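You operate a simulated robot arm through the tools that you are given. There is no shell and no other tool. Be economical: measure what you need, move in short steps, check, and stop when the job is done.

The job below is to be done with a simulated robot arm. You get a single attempt, and the scene is never put back.

JOB
Put the cup of lumpy glaze through the rotary sieve.
Fine: slide the bucket in and clamp it first; pour it all in, cup back, shut the cover and crank till the drum is empty; no splash. Set down upright: cup.

The check looks at the end state, three seconds after you hand in, the way a careful person would. Anything else that was tipped, shoved, dropped, spilled or broken makes it a failure. Lids that push on must go on centred and level and be pressed home; caps that screw on are set level and turned clockwise until they are tight.

ROBOT AND FRAMES
A 6-joint arm with a two-finger parallel gripper on a trunk, on a base that drives. Base frame: it is fixed to the floor where the robot stands at the start and does not move with it; the origin is under the middle of the robot, x ahead of it, y to its left, z up. Units: m, degrees, N and s.
Its first joint turns from -166.0 to 166.0 degrees. Places, roughly: bucket tray [0.8, -0.1, 0.8]; clamp bar [0.9, -0.2, 0.9]; drawer latch [1, 0, 1.1]; sieve cover [1.1, -0.2, 1.2]; sieving machine [1.1, -0.2, 1]; steel chute [0.9, -0.3, 1.2]; tank lever [1, -0.4, 1.3]. Payload 3.91 kg.
The TCP is the grasp point between the finger pads, 0.03 m short of the fingertips. In the tool frame z runs along the fingers and y along their closing line. Largest opening 0.11 m; finger width 0.02, thickness 0.01; the body of the gripper, 0.048 by 0.112 m, starts 0.055 m behind the TCP.
Orientation is told as [roll, pitch, yaw] about the base's x, y, z axes, in that order, counted from this pose: with the fingers straight down and closing along the base's y, the tool's x points along the base's -x, its y along +y and its z along -z.

CONTROLS
- The arm moves only by the tool servo_tool. Its argument "plan" is a list of rows, each an object of numbers (a shift or turn left out is 0, a gripper value left out holds the last): "tx", "ty", "tz": the shift along the tool's x, y, z in units of 50 mm (1.0 is 50 mm); "ax", "ay", "az": the turn, a rotation vector about the tool's x, y, z in units of 8 degrees (1.0 is 8 degrees); "fingers": the gripper command, from -1 (shut) to 1 (fully open), values between in proportion. In form: [{"tx": .., "ty": .., "tz": .., "ax": .., "ay": .., "az": .., "fingers": ..}, ...]. A call has 1 to 10 rows; each row shifts and turns the commanded pose from where the row before left it, along the tool's axes as they then stand. A call with a number of a shift or a turn outside -1 to 1 is refused whole. A row lasts 0.2 s, in which the tool goes at most 0.05 m and 8.6 degrees; a call with a longer step from one row to the next is refused whole, and so is a gripper value outside its range. A pose out of reach is approached as far as the arm can. The call stops where the force on the tool passes 90 N (or 10 N more than at its start, if that is more) or the arm is blocked; 0.2 s more then pass. Each finger travels about 0.153 m/s and halts on what it meets, pressing with about 34 N; the grip force reading is that of the motor and also rises with nothing between the fingers. The clock runs only during rows and for 0.2 s after the last one: add rows that do not move to give the fingers time. It gives the time, the measured TCP pose, the force on the tool (base axes), the opening and the grip force at its end, in the units of the frame above (readings bear some noise), with the torque about the TCP (base axes, N m) and any sound that the robot's microphone picked up.
- Cameras (640 x 400 px; columns grow to the right, rows downward): "scene" is now at [0.2182, 0.2039, 1.3874]; the picture's right is [-0.31, -0.95, 0.00], its down [-0.38, 0.12, -0.92] and it looks along [0.87, -0.28, -0.40] (base axes); focal length 262 px, centre (320, 200). "wrist" rides on the gripper at [0.072, 0.017, -0.103] in the tool frame; the picture's right is [-0.23, 0.97, 0.00], its down [-0.76, -0.18, -0.62] and it looks along [-0.61, -0.14, 0.78] (tool axes); focal length 222 px, centre (320, 200). There is no depth. A picture from a camera that has moved, and an enlarged one, comes with that camera's place and axes in the base frame and with its lens.
- grab_frame(camera): a new picture of that camera. The clock stands still meanwhile.
- roll_base(legs): drives the robot by 1 to 6 legs, each [ahead, turn to the left] in m and degrees, along the robot's own axes; the way and the turn of a leg run together, so that a leg with both is an arc; at most 1.5 m and 180 degrees a leg. The arm and the cameras ride along, it lands a little off, and it stops where it bumps. It gives what a move gives.
- pan_tilt(pan, tilt): turns the head with the scene camera to pan (to the left, within 120 degrees either way) and tilt (down, from -29 to 69), counted from straight ahead of the robot. It gives what a move gives.
- enlarge(camera, box): a new picture of the part [left, top, right, bottom] of that camera's present view, enlarged. The clock stands still meanwhile.
- hand_in(): hands the job in; it is judged then, once.

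Go step by step. Nothing tells you exact positions but the pictures and the camera data: compare them with the known pose of the tool, close in by small moves and look again before you grip or let go. The budget is 120 turns and 98 pictures, counting those below and the enlarged ones. Unless the task says otherwise, let go and move clear before handing in, and close with one line.

The tools are called after "Request:" by a JSON object that holds its "method" and its "body". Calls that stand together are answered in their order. servo_tool: Moves the arm, as the interface text tells. Its arguments: {"type":"object","properties":{"plan":{"type":"array","items":{"type":"object","properties":{"tx":{"type":"number"},"ty":{"type":"number"},"tz":{"type":"number"},"ax":{"type":"number"},"ay":{"type":"number"},"az":{"type":"number"},"fingers":{"type":"number"}}}}},"required":["plan"]} The other tools are called the same way: roll_base (legs) drives the base; pan_tilt (pan, tilt) turns the head that bears the scene camera; grab_frame (camera) takes a picture; enlarge (camera, box) takes an enlarged picture of a part of a camera's view; hand_in () hands the job in.

At the start:

```text
time_s: 0.0
tcp_pos: [0.6406, -0.0057, 1.0004]
tcp_rot: [0.1, 0.0, 0.0]
wrist_force: [-0.1, -0.3, 0.0]
ft_torque: [-0.01, 0.02, 0.0]
grip_width: 0.1099
gripper_force: 0.1
robot x, y, heading: [0.0017, 0.001, 0.2]
head pan, tilt: [-18.0, 23.3]
```

scene: 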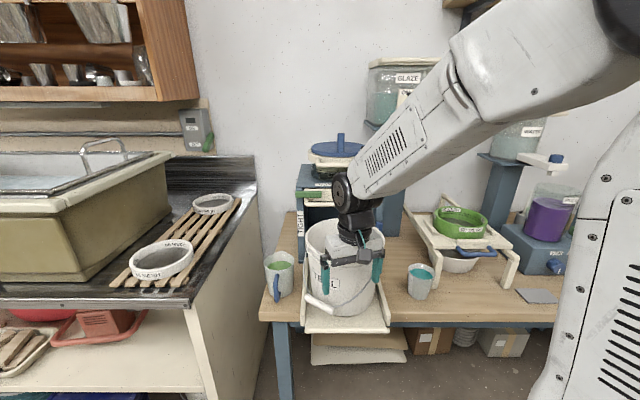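
wrist: 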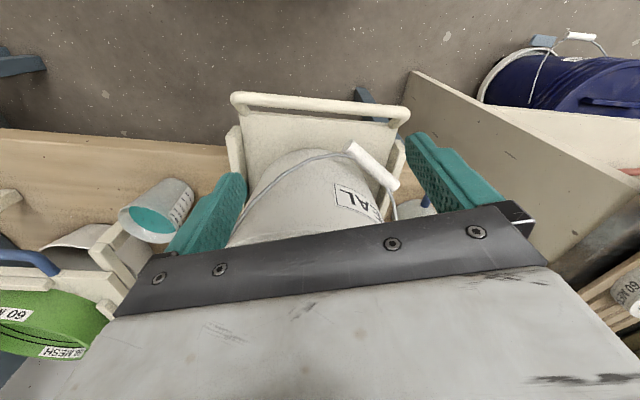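

I see the bench with a bucket on a slide-out tray, a green cup to the left, a teal cup to the right, and the sieving machine behind the arm. I'll look closer before moving.

Request:
{"method": "enlarge", "body": {"camera": "scene", "box": [240, 120, 440, 340]}}

Request:
{"method": "enlarge", "body": {"camera": "scene", "box": [360, 40, 600, 320]}}

```text
1.82 times, centred on (340, 230) of scene
camera zoom: at [0.2182, 0.2039, 1.3874], right [-0.31, -0.95, 0.0], down [-0.38, 0.12, -0.92], along [0.87, -0.28, -0.4], focal length 476 px, centre (284, 146)
```

zoom: 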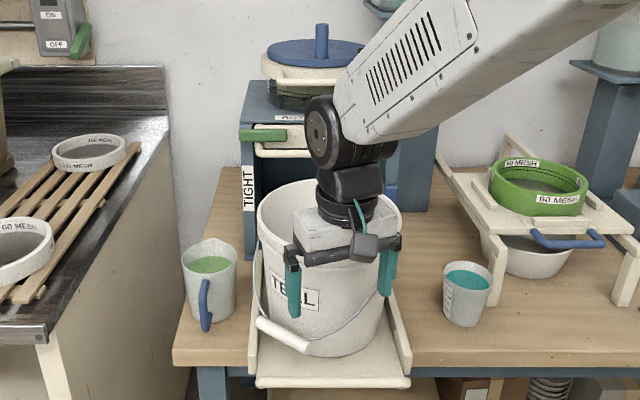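

```text
1.43 times, centred on (480, 180) of scene
camera zoom: at [0.2182, 0.2039, 1.3874], right [-0.31, -0.95, 0.0], down [-0.38, 0.12, -0.92], along [0.87, -0.28, -0.4], focal length 374 px, centre (91, 229)
```

zoom: 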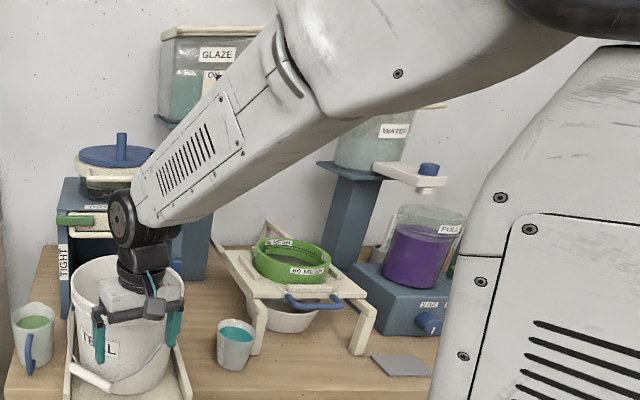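

The arm hides the machine, so I raise it and swing it to the right for a clear view.

Request:
{"method": "servo_tool", "body": {"plan": [{"tz": -1}, {"tz": -1}, {"tz": -1}, {"tz": -1}, {"ty": -1}, {"ty": -1}, {"ty": -1}, {"ty": -1}, {"ty": -1}, {"ty": -1}]}}

Request:
{"method": "servo_tool", "body": {"plan": [{"ty": -1, "tx": 0.8}, {"ty": -1, "tx": 0.8}, {"ty": -1, "tx": 0.6}, {"ty": -1, "tx": 0.6}]}}

Request:
{"method": "grab_frame", "body": {"camera": "scene"}}

Request:
{"method": "grab_frame", "body": {"camera": "wrist"}}

```text
time_s: 2.2
tcp_pos: [0.6393, -0.3046, 1.1993]
tcp_rot: [-0.1, 0.1, 0.0]
wrist_force: [0.3, 0.8, 0.4]
ft_torque: [-0.05, -0.01, -0.01]
grip_width: 0.11
gripper_force: 0.1
robot x, y, heading: [-0.0029, -0.0014, -0.2]
head pan, tilt: [-18.0, 23.3]
```

```text
refused: row 1 steps farther than a row can; nothing moved
```

```text
93 pictures are left
camera scene: at [0.2179, 0.2044, 1.3874], right [-0.31, -0.95, 0.0], down [-0.38, 0.12, -0.92], along [0.87, -0.28, -0.4], focal length 262 px, centre (320, 200)
```

scene: 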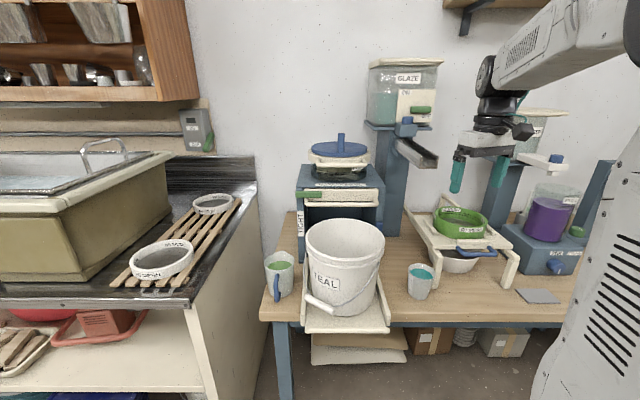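

```text
92 pictures are left
camera wrist: at [0.5686, -0.2885, 1.3035], right [0.23, 0.97, 0.0], down [0.76, -0.18, 0.62], along [0.61, -0.14, -0.78], focal length 222 px, centre (320, 200)
```

wrist: 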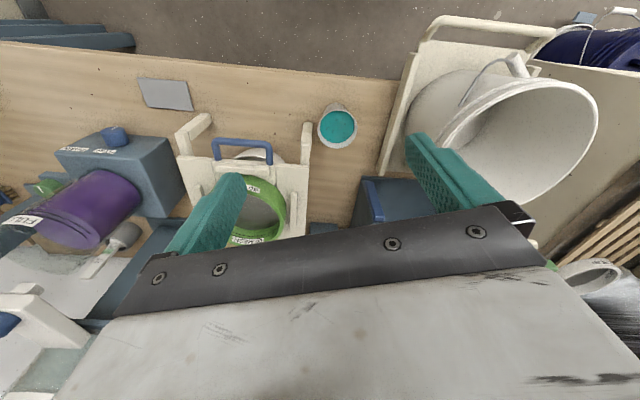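

Now the machine shows. I enlarge it to read labels and see the mechanism.

Request:
{"method": "enlarge", "body": {"camera": "scene", "box": [280, 120, 400, 220]}}

Request:
{"method": "enlarge", "body": {"camera": "scene", "box": [255, 200, 445, 340]}}

Request:
{"method": "enlarge", "body": {"camera": "scene", "box": [355, 50, 455, 180]}}

Request:
{"method": "enlarge", "body": {"camera": "scene", "box": [400, 120, 600, 310]}}

```text
4.00 times, centred on (340, 170) of scene
camera zoom: at [0.2179, 0.2044, 1.3874], right [-0.31, -0.95, 0.0], down [-0.38, 0.12, -0.92], along [0.87, -0.28, -0.4], focal length 1046 px, centre (240, 320)
```

zoom: 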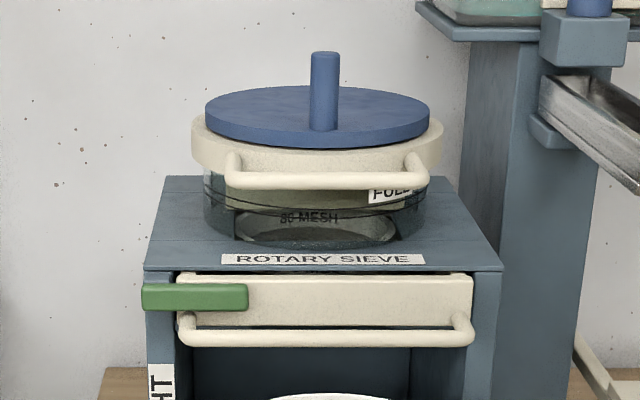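

```text
2.86 times, centred on (350, 270) of scene
camera zoom: at [0.2179, 0.2044, 1.3874], right [-0.31, -0.95, 0.0], down [-0.38, 0.12, -0.92], along [0.87, -0.28, -0.4], focal length 747 px, centre (234, 0)
```

zoom: 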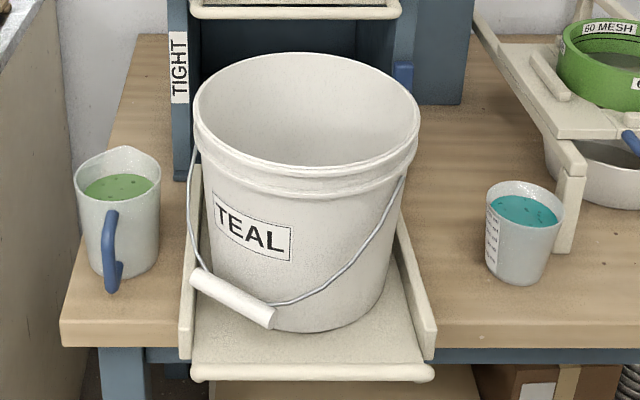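

```text
3.08 times, centred on (405, 115) of scene
camera zoom: at [0.2179, 0.2044, 1.3874], right [-0.31, -0.95, 0.0], down [-0.38, 0.12, -0.92], along [0.87, -0.28, -0.4], focal length 805 px, centre (58, 462)
```

zoom: 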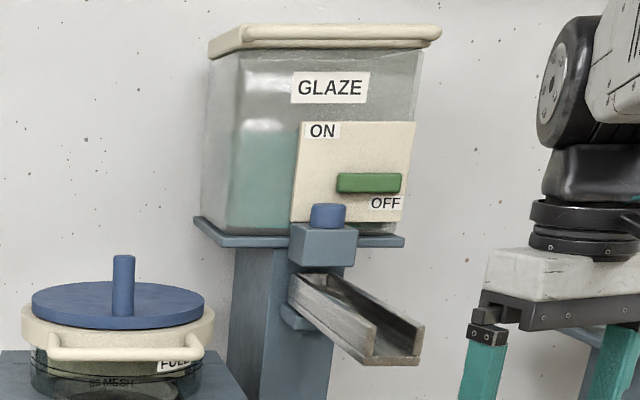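

```text
2.11 times, centred on (500, 215) of scene
camera zoom: at [0.2179, 0.2044, 1.3874], right [-0.31, -0.95, 0.0], down [-0.38, 0.12, -0.92], along [0.87, -0.28, -0.4], focal length 551 px, centre (-59, 168)
```

zoom: 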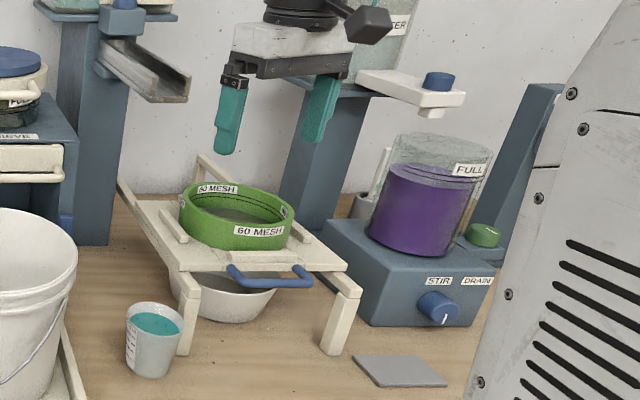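

The TEAL bucket stands on the pulled-out tray (slide axis about -18° yaw). The teal cup, lumpy, is at about (0.733, -0.291), with its rim near z 0.87. I bring the wrist camera in front of the machine, tilted up, to find the clamp, cover and crank.

Request:
{"method": "servo_tool", "body": {"plan": [{"ty": 0.9, "az": 0.8}, {"ty": 0.9, "az": 0.7}, {"ty": 0.9, "az": 0.7}, {"ty": 0.9}, {"ay": -1}, {"ay": -1}, {"ay": -1}, {"ay": -1}]}}

Request:
{"method": "grab_frame", "body": {"camera": "wrist"}}

Request:
{"method": "grab_frame", "body": {"camera": "scene"}}

```text
time_s: 4.0
tcp_pos: [0.6669, -0.1293, 1.1998]
tcp_rot: [0.0, -32.1, -17.6]
wrist_force: [0.3, 0.1, 0.2]
ft_torque: [-0.01, 0.02, -0.02]
grip_width: 0.1098
gripper_force: 0.0
robot x, y, heading: [0.0013, -0.0027, -0.0]
head pan, tilt: [-18.0, 23.3]
```

```text
87 pictures are left
camera wrist: at [0.5616, -0.0789, 1.2485], right [0.48, 0.87, 0.12], down [0.25, -0.26, 0.93], along [0.84, -0.42, -0.34], focal length 222 px, centre (320, 200)
```

wrist: 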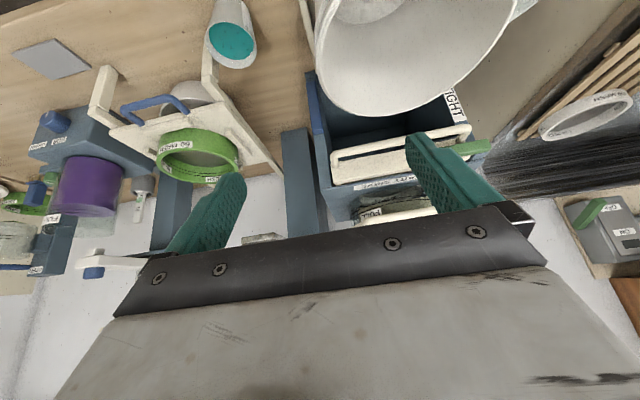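

```text
86 pictures are left
camera scene: at [0.2185, 0.2039, 1.3874], right [-0.31, -0.95, 0.0], down [-0.38, 0.12, -0.92], along [0.87, -0.28, -0.4], focal length 262 px, centre (320, 200)
```

scene: 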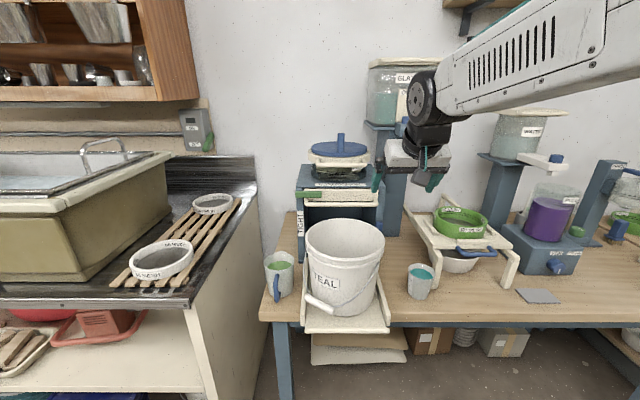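

The wrist view is upside down, but shows the machine front. I enlarge the opening and posts.

Request:
{"method": "enlarge", "body": {"camera": "wrist", "box": [270, 50, 510, 230]}}

Request:
{"method": "enlarge", "body": {"camera": "scene", "box": [285, 180, 405, 260]}}

```text
2.22 times, centred on (390, 140) of wrist
camera zoom: at [0.5616, -0.0789, 1.2485], right [0.48, 0.87, 0.12], down [0.25, -0.26, 0.93], along [0.84, -0.42, -0.34], focal length 494 px, centre (164, 333)
```

zoom: 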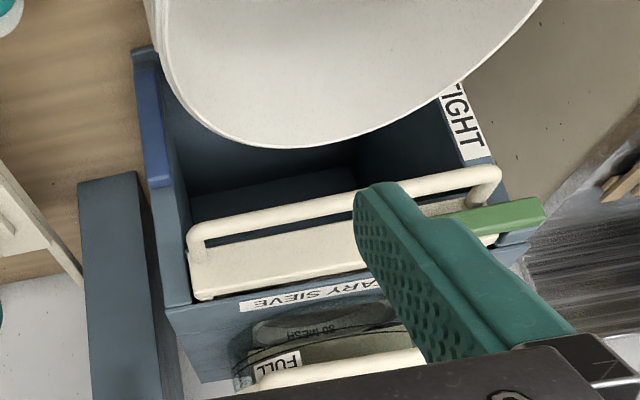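

```text
5.00 times, centred on (345, 220) of scene
camera zoom: at [0.2185, 0.2039, 1.3874], right [-0.31, -0.95, 0.0], down [-0.38, 0.12, -0.92], along [0.87, -0.28, -0.4], focal length 1308 px, centre (195, 100)
```

zoom: 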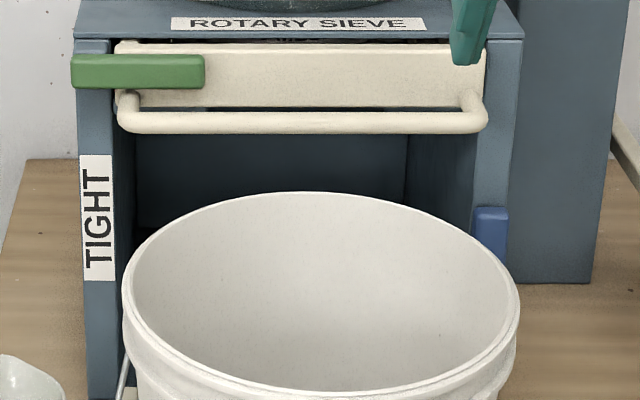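

The clamp bar is the blue vertical bar on the right post, with TIGHT marked on the left post. I'll close the fingers and take them down in front of the tray rail, at about (0.655, -0.01, 0.80).

Request:
{"method": "servo_tool", "body": {"plan": [{"ay": 1, "fingers": -1}, {"ay": 1}, {"ay": 1}, {"ay": 1}, {"tx": 0.7, "ty": 0.6}, {"tx": 0.7, "ty": 0.6}, {"tx": 0.6, "ty": 0.6}, {"tz": 1}, {"tz": 1}, {"tz": 1}]}}

Request:
{"method": "grab_frame", "body": {"camera": "wrist"}}

Request:
{"method": "grab_frame", "body": {"camera": "scene"}}

```text
time_s: 6.2
tcp_pos: [0.5996, -0.012, 1.0493]
tcp_rot: [0.0, -0.1, -17.6]
wrist_force: [0.2, 0.4, -0.1]
ft_torque: [0.02, 0.0, -0.01]
grip_width: 0.0
gripper_force: 34.2
robot x, y, heading: [0.0024, 0.0011, 0.1]
head pan, tilt: [-18.0, 23.3]
```

```text
83 pictures are left
camera wrist: at [0.5365, 0.0266, 1.1536], right [0.51, 0.86, 0.0], down [0.67, -0.4, 0.62], along [0.54, -0.32, -0.78], focal length 222 px, centre (320, 200)
```

wrist: 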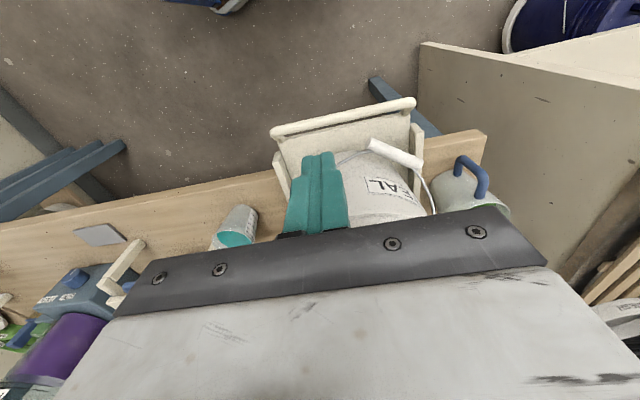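

```text
82 pictures are left
camera scene: at [0.2178, 0.2039, 1.3875], right [-0.31, -0.95, 0.0], down [-0.38, 0.12, -0.92], along [0.87, -0.28, -0.4], focal length 262 px, centre (320, 200)
```

scene: 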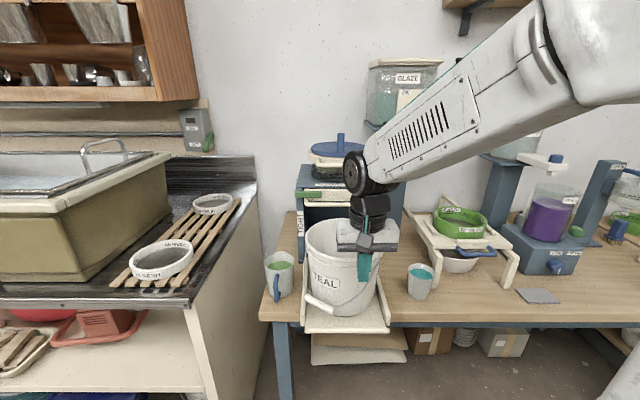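

Rail confirmed at x≈0.66. I descend in front of it.

Request:
{"method": "servo_tool", "body": {"plan": [{"tz": 1}, {"tz": 1}, {"tz": 1}, {"tz": 1}, {"tz": 0.8}]}}

Request:
{"method": "grab_frame", "body": {"camera": "scene"}}

Request:
{"method": "grab_frame", "body": {"camera": "wrist"}}

```text
time_s: 7.4
tcp_pos: [0.6014, -0.0125, 0.8097]
tcp_rot: [0.0, -0.2, -17.5]
wrist_force: [0.0, 0.1, -0.2]
ft_torque: [-0.01, -0.02, -0.01]
grip_width: 0.0
gripper_force: 34.2
robot x, y, heading: [-0.0003, -0.0008, -0.0]
head pan, tilt: [-18.0, 23.3]
```

```text
81 pictures are left
camera scene: at [0.2177, 0.2039, 1.3875], right [-0.31, -0.95, 0.0], down [-0.38, 0.12, -0.92], along [0.87, -0.28, -0.4], focal length 262 px, centre (320, 200)
```

scene: 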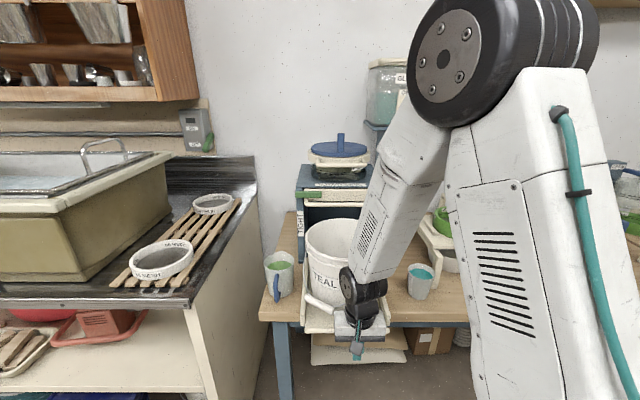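

```text
80 pictures are left
camera wrist: at [0.5383, 0.025, 0.9136], right [0.51, 0.86, 0.0], down [0.67, -0.4, 0.62], along [0.54, -0.32, -0.78], focal length 222 px, centre (320, 200)
```

wrist: 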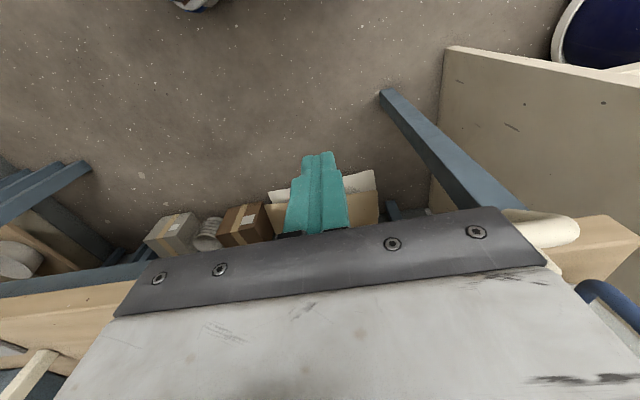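

Fingers stand in front of the rail, at its height. I push slowly along the slide axis.

Request:
{"method": "servo_tool", "body": {"plan": [{"tx": -0.4}, {"tx": -0.4}, {"tx": -0.4}, {"tx": -0.4}, {"tx": -0.4}, {"tx": -0.4}]}}

Request:
{"method": "grab_frame", "body": {"camera": "scene"}}

```text
time_s: 8.8
tcp_pos: [0.7141, -0.0482, 0.8085]
tcp_rot: [0.0, 0.0, -17.5]
wrist_force: [-0.3, -0.1, -0.7]
ft_torque: [0.01, -0.01, 0.0]
grip_width: 0.0
gripper_force: 33.9
robot x, y, heading: [-0.0008, 0.0013, 0.3]
head pan, tilt: [-18.0, 23.3]
```

```text
79 pictures are left
camera scene: at [0.2181, 0.204, 1.3874], right [-0.31, -0.95, 0.0], down [-0.38, 0.12, -0.92], along [0.87, -0.28, -0.4], focal length 262 px, centre (320, 200)
```

scene: 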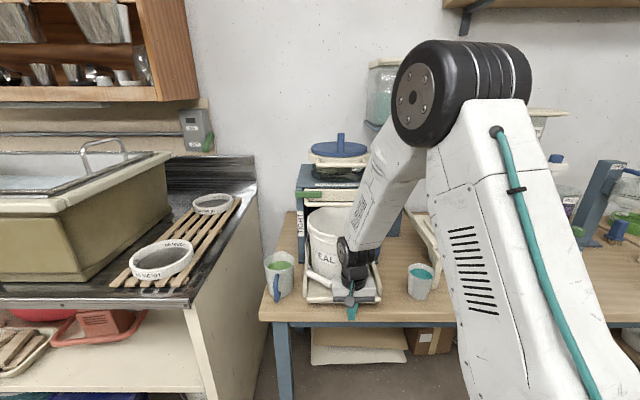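

The tray is sliding in with the bucket upright. I keep pushing until the stop.

Request:
{"method": "servo_tool", "body": {"plan": [{"tx": -0.4}, {"tx": -0.4}, {"tx": -0.4}, {"tx": -0.4}, {"tx": -0.4}]}}

Request:
{"method": "grab_frame", "body": {"camera": "scene"}}

```text
time_s: 10.0
tcp_pos: [0.8091, -0.0789, 0.811]
tcp_rot: [0.0, 0.0, -17.6]
wrist_force: [0.4, 0.5, -0.3]
ft_torque: [0.02, 0.02, -0.03]
grip_width: 0.0
gripper_force: 33.9
robot x, y, heading: [0.0039, 0.0003, 0.1]
head pan, tilt: [-18.0, 23.3]
```

```text
78 pictures are left
camera scene: at [0.2181, 0.204, 1.3874], right [-0.31, -0.95, 0.0], down [-0.38, 0.12, -0.92], along [0.87, -0.28, -0.4], focal length 262 px, centre (320, 200)
```

scene: 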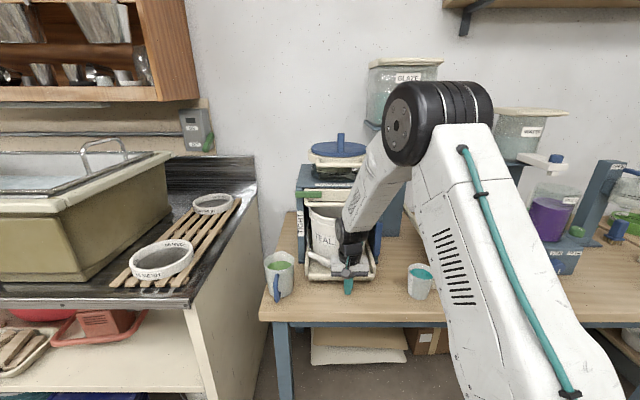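

Request:
{"method": "enlarge", "body": {"camera": "scene", "box": [285, 180, 405, 300]}}

Request:
{"method": "servo_tool", "body": {"plan": [{"tx": -0.3}, {"tx": -0.3}, {"tx": -0.3}, {"tx": -0.3}]}}

Request:
{"method": "enlarge", "body": {"camera": "scene", "box": [285, 180, 405, 300]}}

```text
3.33 times, centred on (345, 240) of scene
camera zoom: at [0.2181, 0.204, 1.3874], right [-0.31, -0.95, 0.0], down [-0.38, 0.12, -0.92], along [0.87, -0.28, -0.4], focal length 872 px, centre (237, 67)
```

zoom: 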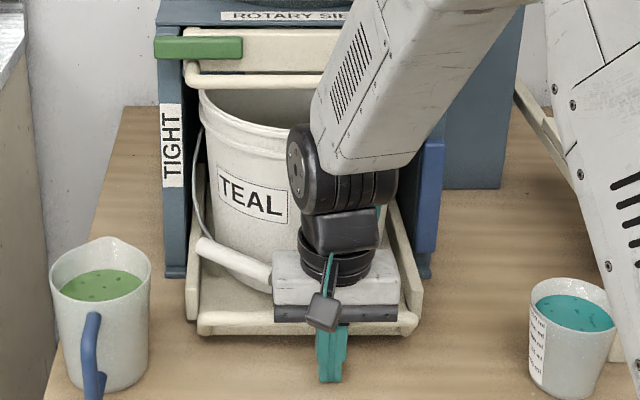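

```text
time_s: 11.0
tcp_pos: [0.8663, -0.0969, 0.8104]
tcp_rot: [0.0, 0.0, -17.7]
wrist_force: [-0.4, -0.5, -0.1]
ft_torque: [0.01, 0.03, 0.01]
grip_width: 0.0
gripper_force: 34.4
robot x, y, heading: [0.002, 0.001, 0.2]
head pan, tilt: [-18.0, 23.3]
```

```text
3.33 times, centred on (345, 240) of scene
camera zoom: at [0.2182, 0.2039, 1.3874], right [-0.31, -0.95, 0.0], down [-0.38, 0.12, -0.92], along [0.87, -0.28, -0.4], focal length 872 px, centre (237, 67)
```

zoom: 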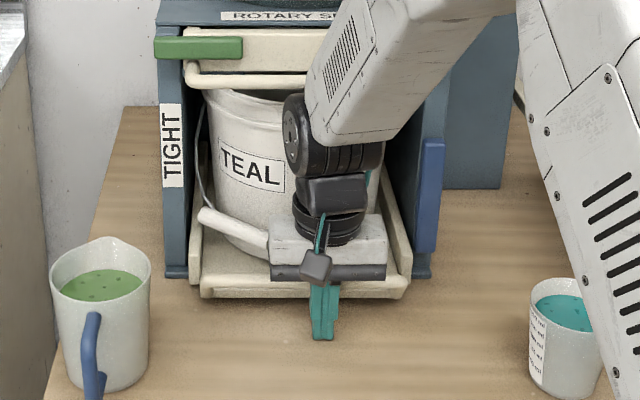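

The tray keeps sliding freely, but the wrist nears the drawer handle. I tilt the tool back before pushing further.

Request:
{"method": "servo_tool", "body": {"plan": [{"tx": 0.3}, {"ay": -1}, {"ay": -1}, {"ay": -1}, {"tx": -0.27, "tz": 0.12}, {"tx": -0.27, "tz": 0.12}]}}

Request:
{"method": "enlarge", "body": {"camera": "scene", "box": [285, 180, 405, 300]}}

```text
time_s: 12.4
tcp_pos: [0.8793, -0.1012, 0.8113]
tcp_rot: [-0.1, -24.1, -17.6]
wrist_force: [-14.2, 6.7, 18.7]
ft_torque: [0.17, 0.32, 0.02]
grip_width: 0.0
gripper_force: 34.4
robot x, y, heading: [0.0016, 0.0011, 0.3]
head pan, tilt: [-18.0, 23.3]
```

```text
3.33 times, centred on (345, 240) of scene
camera zoom: at [0.217, 0.2044, 1.3875], right [-0.31, -0.95, 0.0], down [-0.38, 0.12, -0.92], along [0.87, -0.28, -0.4], focal length 872 px, centre (237, 67)
```

zoom: 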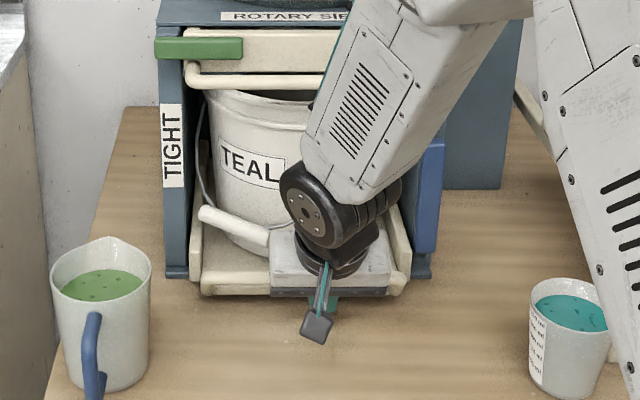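

There is contact now (back and up). I check where the tips touch with the wrist camera.

Request:
{"method": "grab_frame", "body": {"camera": "wrist"}}

```text
74 pictures are left
camera wrist: at [0.7827, -0.0528, 0.8764], right [0.49, 0.87, 0.09], down [0.37, -0.3, 0.88], along [0.79, -0.4, -0.47], focal length 222 px, centre (320, 200)
```

wrist: 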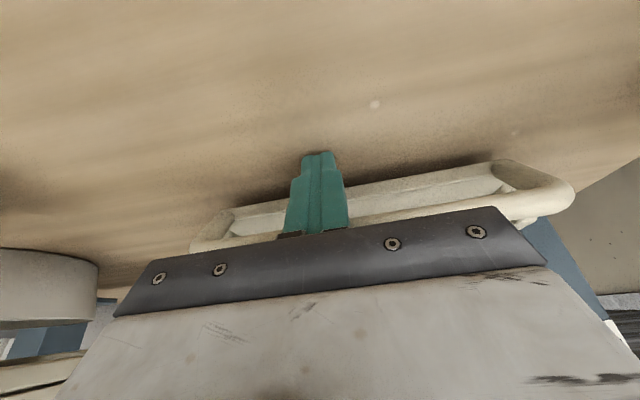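

The rail sits up near the palm, so the contact is the body on the rail. I raise the tool about 25 mm and push again.

Request:
{"method": "servo_tool", "body": {"plan": [{"tx": 0.36, "tz": -0.16}, {"tz": -0.46, "tx": -0.2}, {"tx": -0.27, "tz": 0.12}, {"tx": -0.27, "tz": 0.12}]}}

Request:
{"method": "grab_frame", "body": {"camera": "wrist"}}

```text
time_s: 13.4
tcp_pos: [0.888, -0.1049, 0.8339]
tcp_rot: [0.0, -24.0, -17.5]
wrist_force: [-0.8, -0.1, 0.4]
ft_torque: [0.01, -0.02, -0.02]
grip_width: 0.0
gripper_force: 34.6
robot x, y, heading: [-0.0025, 0.0022, -0.2]
head pan, tilt: [-18.0, 23.3]
```

```text
73 pictures are left
camera wrist: at [0.7915, -0.057, 0.8995], right [0.49, 0.87, 0.09], down [0.37, -0.3, 0.88], along [0.79, -0.4, -0.47], focal length 222 px, centre (320, 200)
```

wrist: 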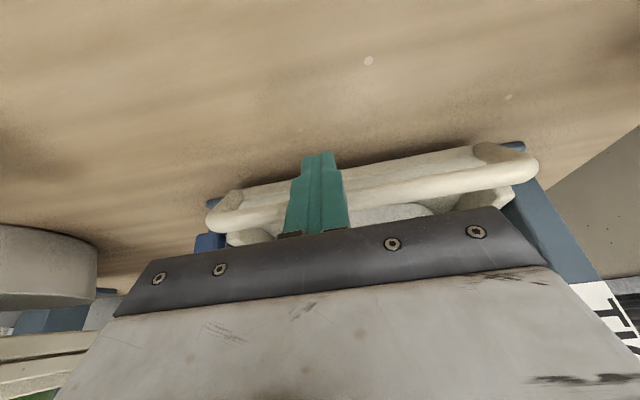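

Contact is now on the rail and I can see it properly. I push on with small steps, watching for the stop.

Request:
{"method": "servo_tool", "body": {"plan": [{"tx": -0.27, "tz": 0.12}, {"tx": -0.27, "tz": 0.12}, {"tx": -0.27, "tz": 0.12}, {"tx": -0.27, "tz": 0.12}]}}

Request:
{"method": "enlarge", "body": {"camera": "scene", "box": [285, 180, 405, 300]}}

```text
time_s: 14.0
tcp_pos: [0.9033, -0.1085, 0.8288]
tcp_rot: [-0.6, -22.4, -17.4]
wrist_force: [-9.7, 5.0, -7.8]
ft_torque: [0.06, -0.01, -0.14]
grip_width: 0.0001
gripper_force: 34.0
robot x, y, heading: [0.0012, 0.0016, -0.1]
head pan, tilt: [-18.0, 23.3]
stopped in row 2: the force on the tool passed its limit at 115 N (the readings are from after the stop); the commanded pose is now the measured one
```

```text
3.33 times, centred on (345, 240) of scene
camera zoom: at [0.2171, 0.2045, 1.3874], right [-0.31, -0.95, 0.0], down [-0.38, 0.12, -0.92], along [0.87, -0.28, -0.4], focal length 872 px, centre (237, 67)
```

zoom: 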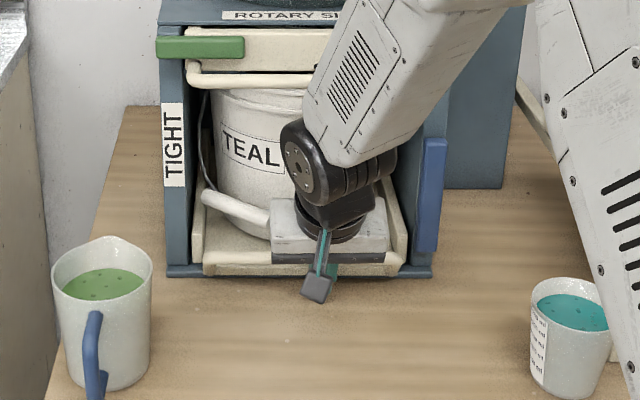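

That was a hard stop, with the tray's front flush with the posts. I back off and look at the tray and clamp.

Request:
{"method": "servo_tool", "body": {"plan": [{"tx": 0.8, "tz": -0.36}, {"tx": 0.8, "tz": -0.36}, {"tx": 0.8, "tz": -0.36}, {"tx": 0.8, "tz": -0.36}, {"tz": -0.9, "tx": -0.4}, {"tz": -0.9, "tx": -0.4}]}}

Request:
{"method": "grab_frame", "body": {"camera": "wrist"}}

Request:
{"method": "enlarge", "body": {"camera": "scene", "box": [285, 180, 405, 300]}}

```text
time_s: 15.4
tcp_pos: [0.7402, -0.0548, 0.934]
tcp_rot: [-0.5, -22.5, -17.5]
wrist_force: [-0.5, 0.0, 0.0]
ft_torque: [-0.01, 0.0, -0.01]
grip_width: 0.0
gripper_force: 34.1
robot x, y, heading: [-0.0009, 0.0026, 0.2]
head pan, tilt: [-18.0, 23.3]
```

```text
71 pictures are left
camera wrist: at [0.6446, -0.0066, 1.0028], right [0.49, 0.87, 0.08], down [0.39, -0.3, 0.87], along [0.78, -0.4, -0.49], focal length 222 px, centre (320, 200)
```

wrist: 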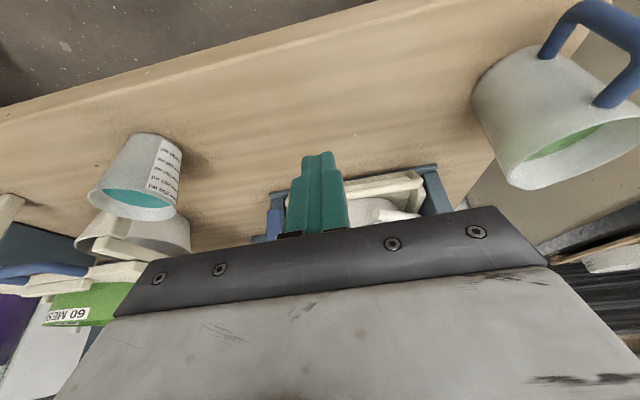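

```text
3.33 times, centred on (345, 240) of scene
camera zoom: at [0.2178, 0.2043, 1.3873], right [-0.31, -0.95, 0.0], down [-0.38, 0.12, -0.92], along [0.87, -0.28, -0.4], focal length 872 px, centre (237, 67)
```

zoom: 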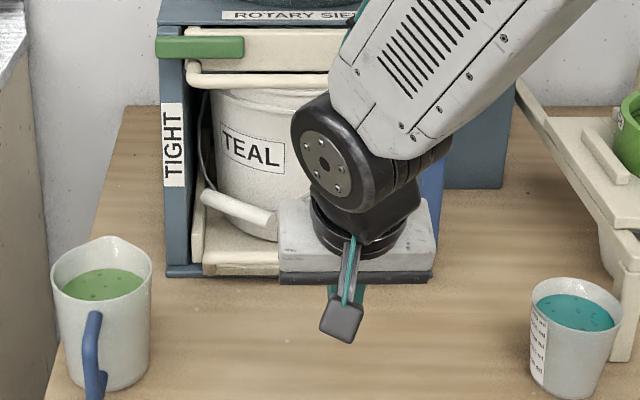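

I lift the arm up and to the right to see the clamp.

Request:
{"method": "servo_tool", "body": {"plan": [{"ay": 1, "tx": 0.3}, {"ay": 1, "tx": 0.3}, {"ay": 0.8, "tx": 0.3}, {"tz": -1}, {"tz": -1}, {"tz": -1}, {"tz": -1}, {"tz": -1}, {"ty": -1}, {"ty": -1}]}}

Request:
{"method": "servo_tool", "body": {"plan": [{"ty": -1}, {"ty": -1}, {"ty": -1}]}}

Request:
{"method": "enlarge", "body": {"camera": "scene", "box": [285, 120, 405, 290]}}

Request:
{"method": "enlarge", "body": {"camera": "scene", "box": [340, 190, 400, 280]}}

```text
time_s: 17.6
tcp_pos: [0.6723, -0.1357, 1.1721]
tcp_rot: [-0.4, -0.2, -17.6]
wrist_force: [0.7, 0.4, -0.6]
ft_torque: [0.0, 0.0, -0.01]
grip_width: 0.0
gripper_force: 34.0
robot x, y, heading: [-0.0001, -0.003, 0.0]
head pan, tilt: [-18.0, 23.3]
```

```text
time_s: 18.4
tcp_pos: [0.6238, -0.2811, 1.1744]
tcp_rot: [-0.4, -0.3, -17.6]
wrist_force: [-0.4, 0.5, -0.5]
ft_torque: [-0.04, -0.01, 0.01]
grip_width: 0.0
gripper_force: 34.3
robot x, y, heading: [-0.0007, -0.0042, 0.2]
head pan, tilt: [-18.0, 23.3]
```

```text
2.35 times, centred on (345, 205) of scene
camera zoom: at [0.2173, 0.2046, 1.3874], right [-0.31, -0.95, 0.0], down [-0.38, 0.12, -0.92], along [0.87, -0.28, -0.4], focal length 616 px, centre (261, 188)
```

zoom: 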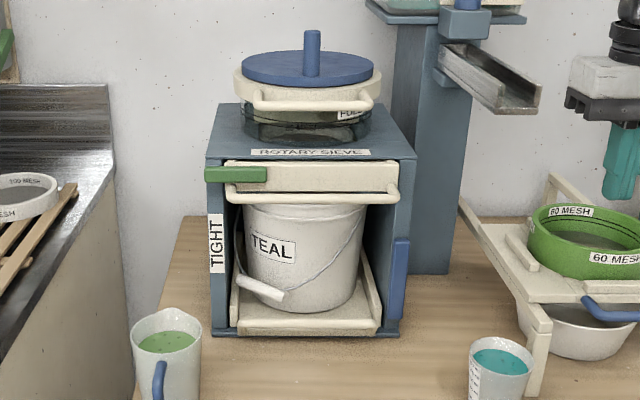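

```text
4.44 times, centred on (370, 235) of scene
camera zoom: at [0.2173, 0.2046, 1.3874], right [-0.31, -0.95, 0.0], down [-0.38, 0.12, -0.92], along [0.87, -0.28, -0.4], focal length 1162 px, centre (98, 44)
```

zoom: 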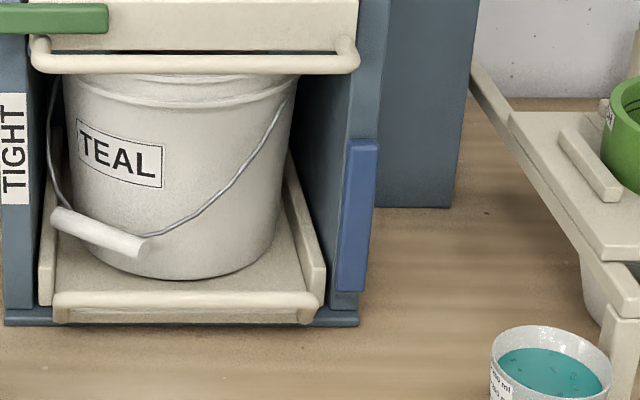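

The bucket is home. The clamp bar is at about (0.92, -0.25), z 0.81–0.95, on the right post. I take a close wrist look at how it pivots.

Request:
{"method": "servo_tool", "body": {"plan": [{"ty": 0.9}, {"tz": 0.8, "ay": -1}, {"tz": 0.8, "ay": -1}, {"ay": -1}]}}

Request:
{"method": "grab_frame", "body": {"camera": "wrist"}}

```text
time_s: 19.4
tcp_pos: [0.6429, -0.2395, 1.0938]
tcp_rot: [-0.5, -24.4, -17.4]
wrist_force: [-0.3, -0.1, -0.8]
ft_torque: [-0.04, 0.03, -0.01]
grip_width: 0.0001
gripper_force: 34.0
robot x, y, heading: [-0.0064, 0.0034, 0.4]
head pan, tilt: [-18.0, 23.3]
```

```text
67 pictures are left
camera wrist: at [0.5461, -0.191, 1.1578], right [0.49, 0.87, 0.09], down [0.36, -0.29, 0.88], along [0.79, -0.4, -0.46], focal length 222 px, centre (320, 200)
```

wrist: 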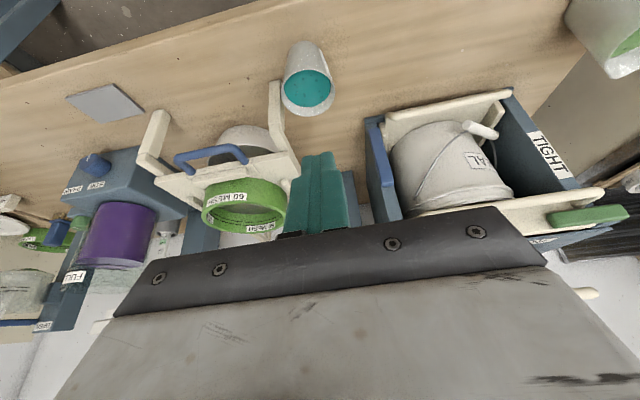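

Request:
{"method": "enlarge", "body": {"camera": "wrist", "box": [340, 80, 420, 240]}}

```text
2.50 times, centred on (380, 160) of wrist
camera zoom: at [0.5461, -0.191, 1.1578], right [0.49, 0.87, 0.09], down [0.36, -0.29, 0.88], along [0.79, -0.4, -0.46], focal length 555 px, centre (170, 300)
```

zoom: 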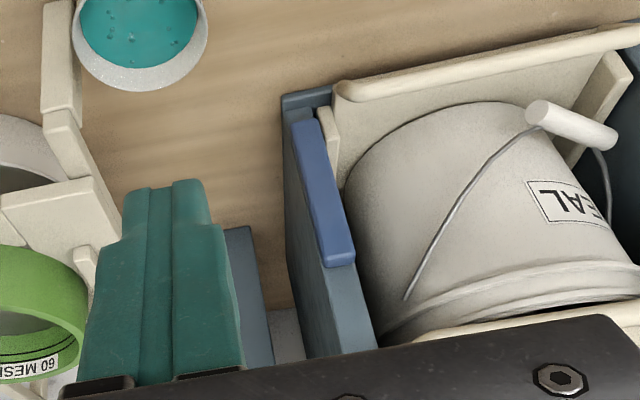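

The bar lies on the front of the right post (front face at about s=0.932 along the slide axis, z 0.83–0.96). I don't know which end it pivots on, so I bring closed fingers to the right of its lower end to test it gently.

Request:
{"method": "servo_tool", "body": {"plan": [{"tx": -0.226, "tz": 0.894, "ty": 0.2}, {"tx": -0.226, "tz": 0.894, "ty": 0.2}, {"tx": -0.226, "tz": 0.894, "ty": 0.2}, {"tx": -0.226, "tz": 0.894, "ty": 0.2}, {"tx": -0.547, "tz": 0.248}, {"tx": -0.547, "tz": 0.248}, {"tx": -0.4, "tz": 0.18}]}}

Request:
{"method": "grab_frame", "body": {"camera": "wrist"}}

Request:
{"method": "enlarge", "body": {"camera": "scene", "box": [320, 180, 440, 300]}}

```text
time_s: 21.0
tcp_pos: [0.8398, -0.2627, 0.9471]
tcp_rot: [-0.5, -24.3, -17.4]
wrist_force: [-0.3, 0.0, -0.2]
ft_torque: [-0.02, 0.01, 0.0]
grip_width: 0.0
gripper_force: 33.7
robot x, y, heading: [0.0018, 0.003, 0.1]
head pan, tilt: [-18.0, 23.3]
```

```text
65 pictures are left
camera wrist: at [0.7425, -0.2131, 1.0124], right [0.49, 0.87, 0.09], down [0.37, -0.3, 0.88], along [0.79, -0.4, -0.46], focal length 222 px, centre (320, 200)
```

wrist: 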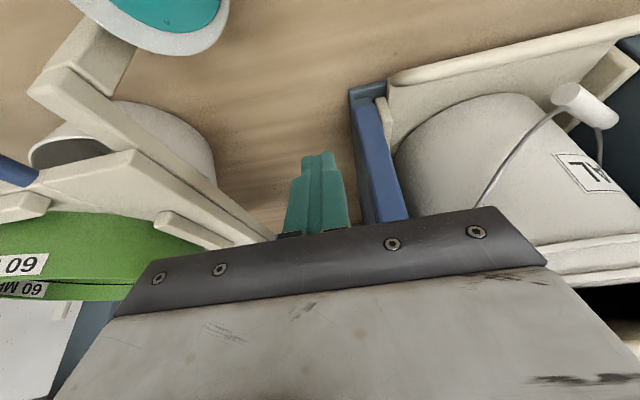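

```text
3.33 times, centred on (380, 240) of scene
camera zoom: at [0.2172, 0.2043, 1.3874], right [-0.31, -0.95, 0.0], down [-0.38, 0.12, -0.92], along [0.87, -0.28, -0.4], focal length 872 px, centre (120, 67)
```

zoom: 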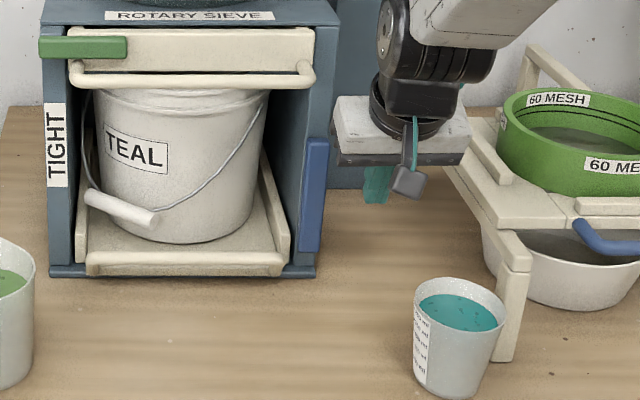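

The fingers are just right of the bar. I lower to the bar's lower end, go forward, then nudge left.

Request:
{"method": "servo_tool", "body": {"plan": [{"tx": 0.22, "tz": 0.49}, {"tx": 0.22, "tz": 0.49}, {"tx": 0.2, "tz": 0.44}, {"tx": -0.364, "tz": 0.165}, {"tx": -0.364, "tz": 0.165}]}}

Request:
{"method": "grab_frame", "body": {"camera": "wrist"}}

Request:
{"method": "enlarge", "body": {"camera": "scene", "box": [320, 180, 440, 300]}}

```text
time_s: 22.2
tcp_pos: [0.8786, -0.2734, 0.8716]
tcp_rot: [-0.5, -24.2, -17.3]
wrist_force: [-0.5, -0.3, 0.3]
ft_torque: [-0.02, -0.02, 0.01]
grip_width: 0.0
gripper_force: 34.0
robot x, y, heading: [-0.0029, -0.0024, 0.1]
head pan, tilt: [-18.0, 23.3]
```

```text
63 pictures are left
camera wrist: at [0.7823, -0.2257, 0.9357], right [0.49, 0.87, 0.09], down [0.37, -0.3, 0.88], along [0.79, -0.4, -0.46], focal length 222 px, centre (320, 200)
```

wrist: 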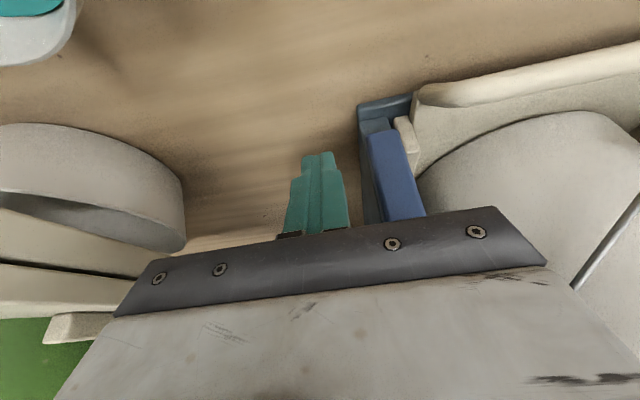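

```text
3.33 times, centred on (380, 240) of scene
camera zoom: at [0.2172, 0.2042, 1.3874], right [-0.31, -0.95, 0.0], down [-0.38, 0.12, -0.92], along [0.87, -0.28, -0.4], focal length 872 px, centre (120, 67)
```

zoom: 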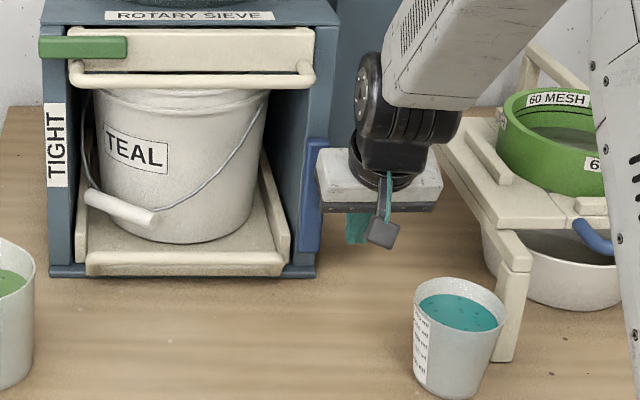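

The fingertip stands beside the bar's lower end. I nudge left in small steps.

Request:
{"method": "servo_tool", "body": {"plan": [{"ty": 0.2}, {"ty": 0.2}, {"ty": 0.2}]}}

Request:
{"method": "enlarge", "body": {"camera": "scene", "box": [320, 180, 440, 300]}}

```text
time_s: 23.0
tcp_pos: [0.8898, -0.246, 0.8721]
tcp_rot: [-0.5, -24.3, -17.4]
wrist_force: [-1.3, -0.7, -0.2]
ft_torque: [0.0, -0.06, -0.01]
grip_width: 0.0
gripper_force: 33.8
robot x, y, heading: [-0.0016, -0.0014, 0.2]
head pan, tilt: [-18.0, 23.3]
```

```text
3.33 times, centred on (380, 240) of scene
camera zoom: at [0.2174, 0.2042, 1.3874], right [-0.31, -0.95, 0.0], down [-0.38, 0.12, -0.92], along [0.87, -0.28, -0.4], focal length 872 px, centre (120, 67)
```

zoom: 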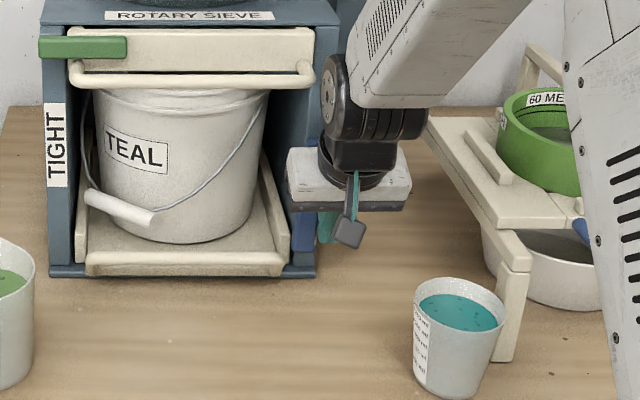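

Request:
{"method": "servo_tool", "body": {"plan": [{"ty": 0.2}, {"ty": 0.2}]}}

Request:
{"method": "grab_frame", "body": {"camera": "wrist"}}

```text
time_s: 23.6
tcp_pos: [0.8946, -0.2268, 0.8717]
tcp_rot: [-0.6, -24.3, -17.5]
wrist_force: [-0.5, -0.2, 0.3]
ft_torque: [-0.01, 0.01, 0.0]
grip_width: 0.0001
gripper_force: 34.2
robot x, y, heading: [-0.0009, 0.0036, 0.0]
head pan, tilt: [-18.0, 23.3]
```

```text
60 pictures are left
camera wrist: at [0.7968, -0.1791, 0.9356], right [0.49, 0.87, 0.09], down [0.37, -0.3, 0.88], along [0.79, -0.4, -0.46], focal length 222 px, centre (320, 200)
```

wrist: 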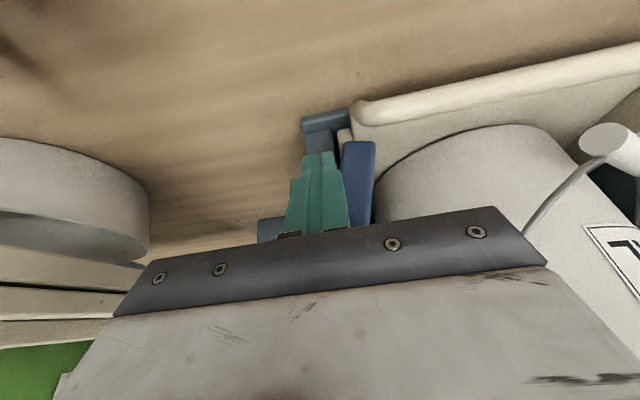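

The lower end moved, so the bar pivots at its top and swings left and up towards TIGHT. I tilt the fingers flatter, so they can hook under the bar, and follow the arc.

Request:
{"method": "servo_tool", "body": {"plan": [{"ty": -0.2}, {"tx": 0.219, "tz": -0.1}, {"ay": -1}, {"ay": -1}, {"ay": -1}, {"ay": -1}, {"ay": -0.5}]}}

Request:
{"method": "grab_frame", "body": {"camera": "wrist"}}

Request:
{"method": "enlarge", "body": {"camera": "scene", "box": [320, 180, 440, 300]}}

```text
time_s: 25.2
tcp_pos: [0.8792, -0.2325, 0.8717]
tcp_rot: [0.2, -57.5, -17.4]
wrist_force: [0.5, -0.3, -0.5]
ft_torque: [0.0, 0.01, -0.03]
grip_width: 0.0001
gripper_force: 34.0
out of reach, approached as far as the arm can: row 4
robot x, y, heading: [-0.0027, 0.0025, 0.3]
head pan, tilt: [-18.0, 23.3]
```

```text
59 pictures are left
camera wrist: at [0.7655, -0.1802, 0.8661], right [0.41, 0.89, 0.19], down [-0.16, -0.14, 0.98], along [0.9, -0.43, 0.09], focal length 222 px, centre (320, 200)
```

wrist: 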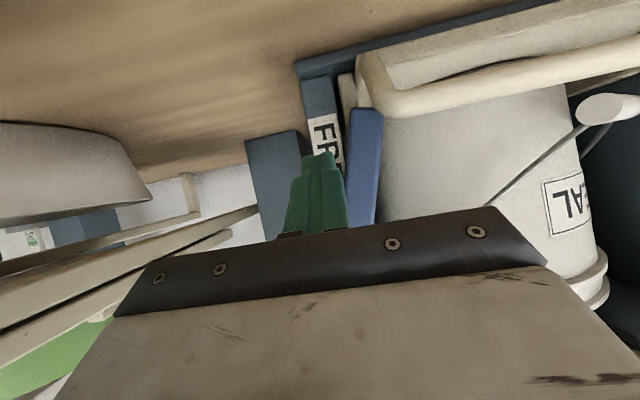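

```text
3.33 times, centred on (380, 240) of scene
camera zoom: at [0.2173, 0.2042, 1.3874], right [-0.31, -0.95, 0.0], down [-0.38, 0.12, -0.92], along [0.87, -0.28, -0.4], focal length 872 px, centre (120, 67)
```

zoom: 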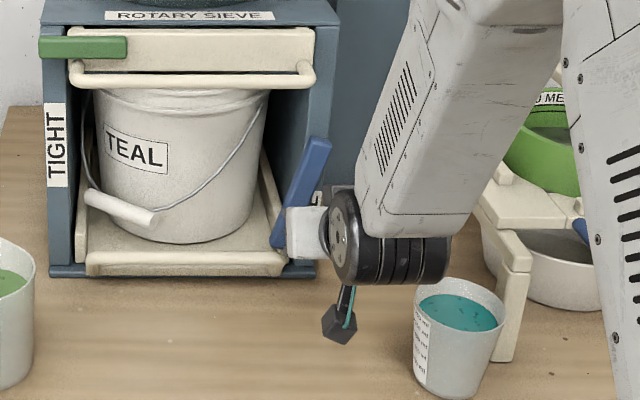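

A FREE label shows under the bar, so the swing goes from FREE to TIGHT. I push along the arc.

Request:
{"method": "servo_tool", "body": {"plan": [{"ty": 0.32, "tx": -0.04, "tz": -0.03}, {"ty": 0.31, "tx": -0.04, "tz": -0.03}, {"ty": 0.21, "tx": -0.08, "tz": -0.05}, {"ty": 0.21, "tx": -0.08, "tz": -0.05}, {"ty": 0.18, "tx": -0.126, "tz": -0.081}, {"ty": 0.17, "tx": -0.126, "tz": -0.081}]}}

Request:
{"method": "enlarge", "body": {"camera": "scene", "box": [300, 180, 420, 300]}}

```text
time_s: 26.6
tcp_pos: [0.9, -0.1656, 0.9004]
tcp_rot: [0.2, -57.4, -17.4]
wrist_force: [0.4, -0.4, -0.1]
ft_torque: [-0.01, -0.02, -0.02]
grip_width: 0.0001
gripper_force: 34.1
robot x, y, heading: [-0.0024, 0.0026, 0.2]
head pan, tilt: [-18.0, 23.3]
```

```text
3.33 times, centred on (360, 240) of scene
camera zoom: at [0.2174, 0.2042, 1.3874], right [-0.31, -0.95, 0.0], down [-0.38, 0.12, -0.92], along [0.87, -0.28, -0.4], focal length 872 px, centre (187, 67)
```

zoom: 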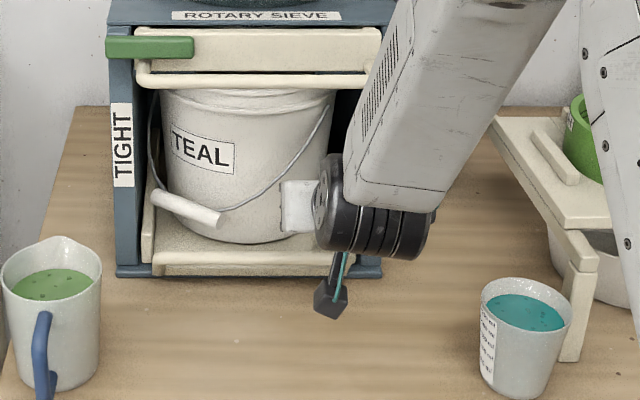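

Request:
{"method": "servo_tool", "body": {"plan": [{"ty": 0.13, "tx": -0.17, "tz": -0.11}, {"ty": 0.13, "tx": -0.17, "tz": -0.11}, {"ty": 0.06, "tx": -0.12, "tz": -0.076}, {"ty": 0.06, "tx": -0.12, "tz": -0.076}]}}

Request:
{"method": "grab_frame", "body": {"camera": "wrist"}}

Request:
{"method": "enlarge", "body": {"camera": "scene", "box": [300, 180, 420, 300]}}

```text
time_s: 27.6
tcp_pos: [0.9061, -0.1484, 0.935]
tcp_rot: [0.2, -57.3, -17.5]
wrist_force: [1.1, -0.6, 0.1]
ft_torque: [0.0, 0.0, 0.01]
grip_width: 0.0
gripper_force: 34.7
robot x, y, heading: [-0.0012, 0.002, -0.2]
head pan, tilt: [-18.0, 23.3]
```

```text
56 pictures are left
camera wrist: at [0.7912, -0.0952, 0.9299], right [0.41, 0.89, 0.19], down [-0.16, -0.14, 0.98], along [0.9, -0.43, 0.09], focal length 222 px, centre (320, 200)
```

wrist: 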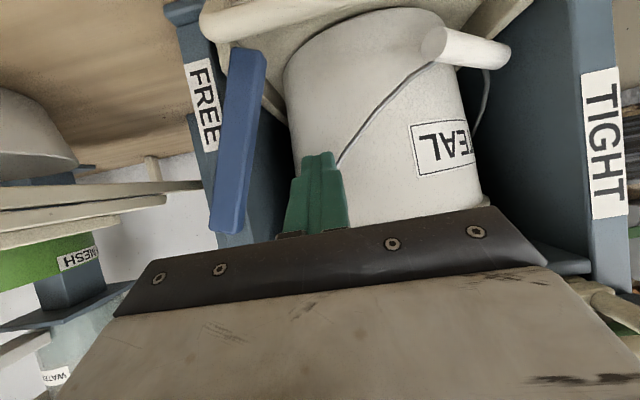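

```text
3.33 times, centred on (360, 240) of scene
camera zoom: at [0.2174, 0.2042, 1.3874], right [-0.31, -0.95, 0.0], down [-0.38, 0.12, -0.92], along [0.87, -0.28, -0.4], focal length 872 px, centre (187, 67)
```

zoom: 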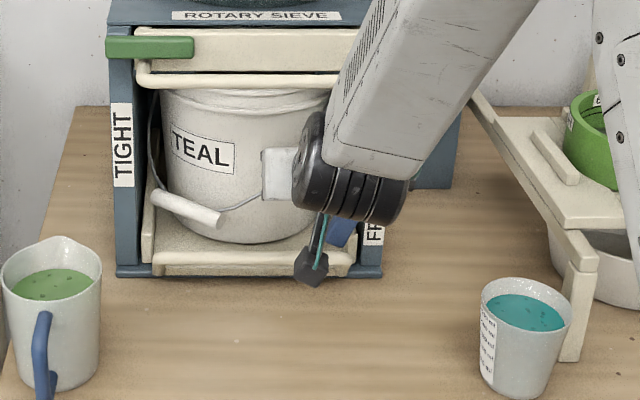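

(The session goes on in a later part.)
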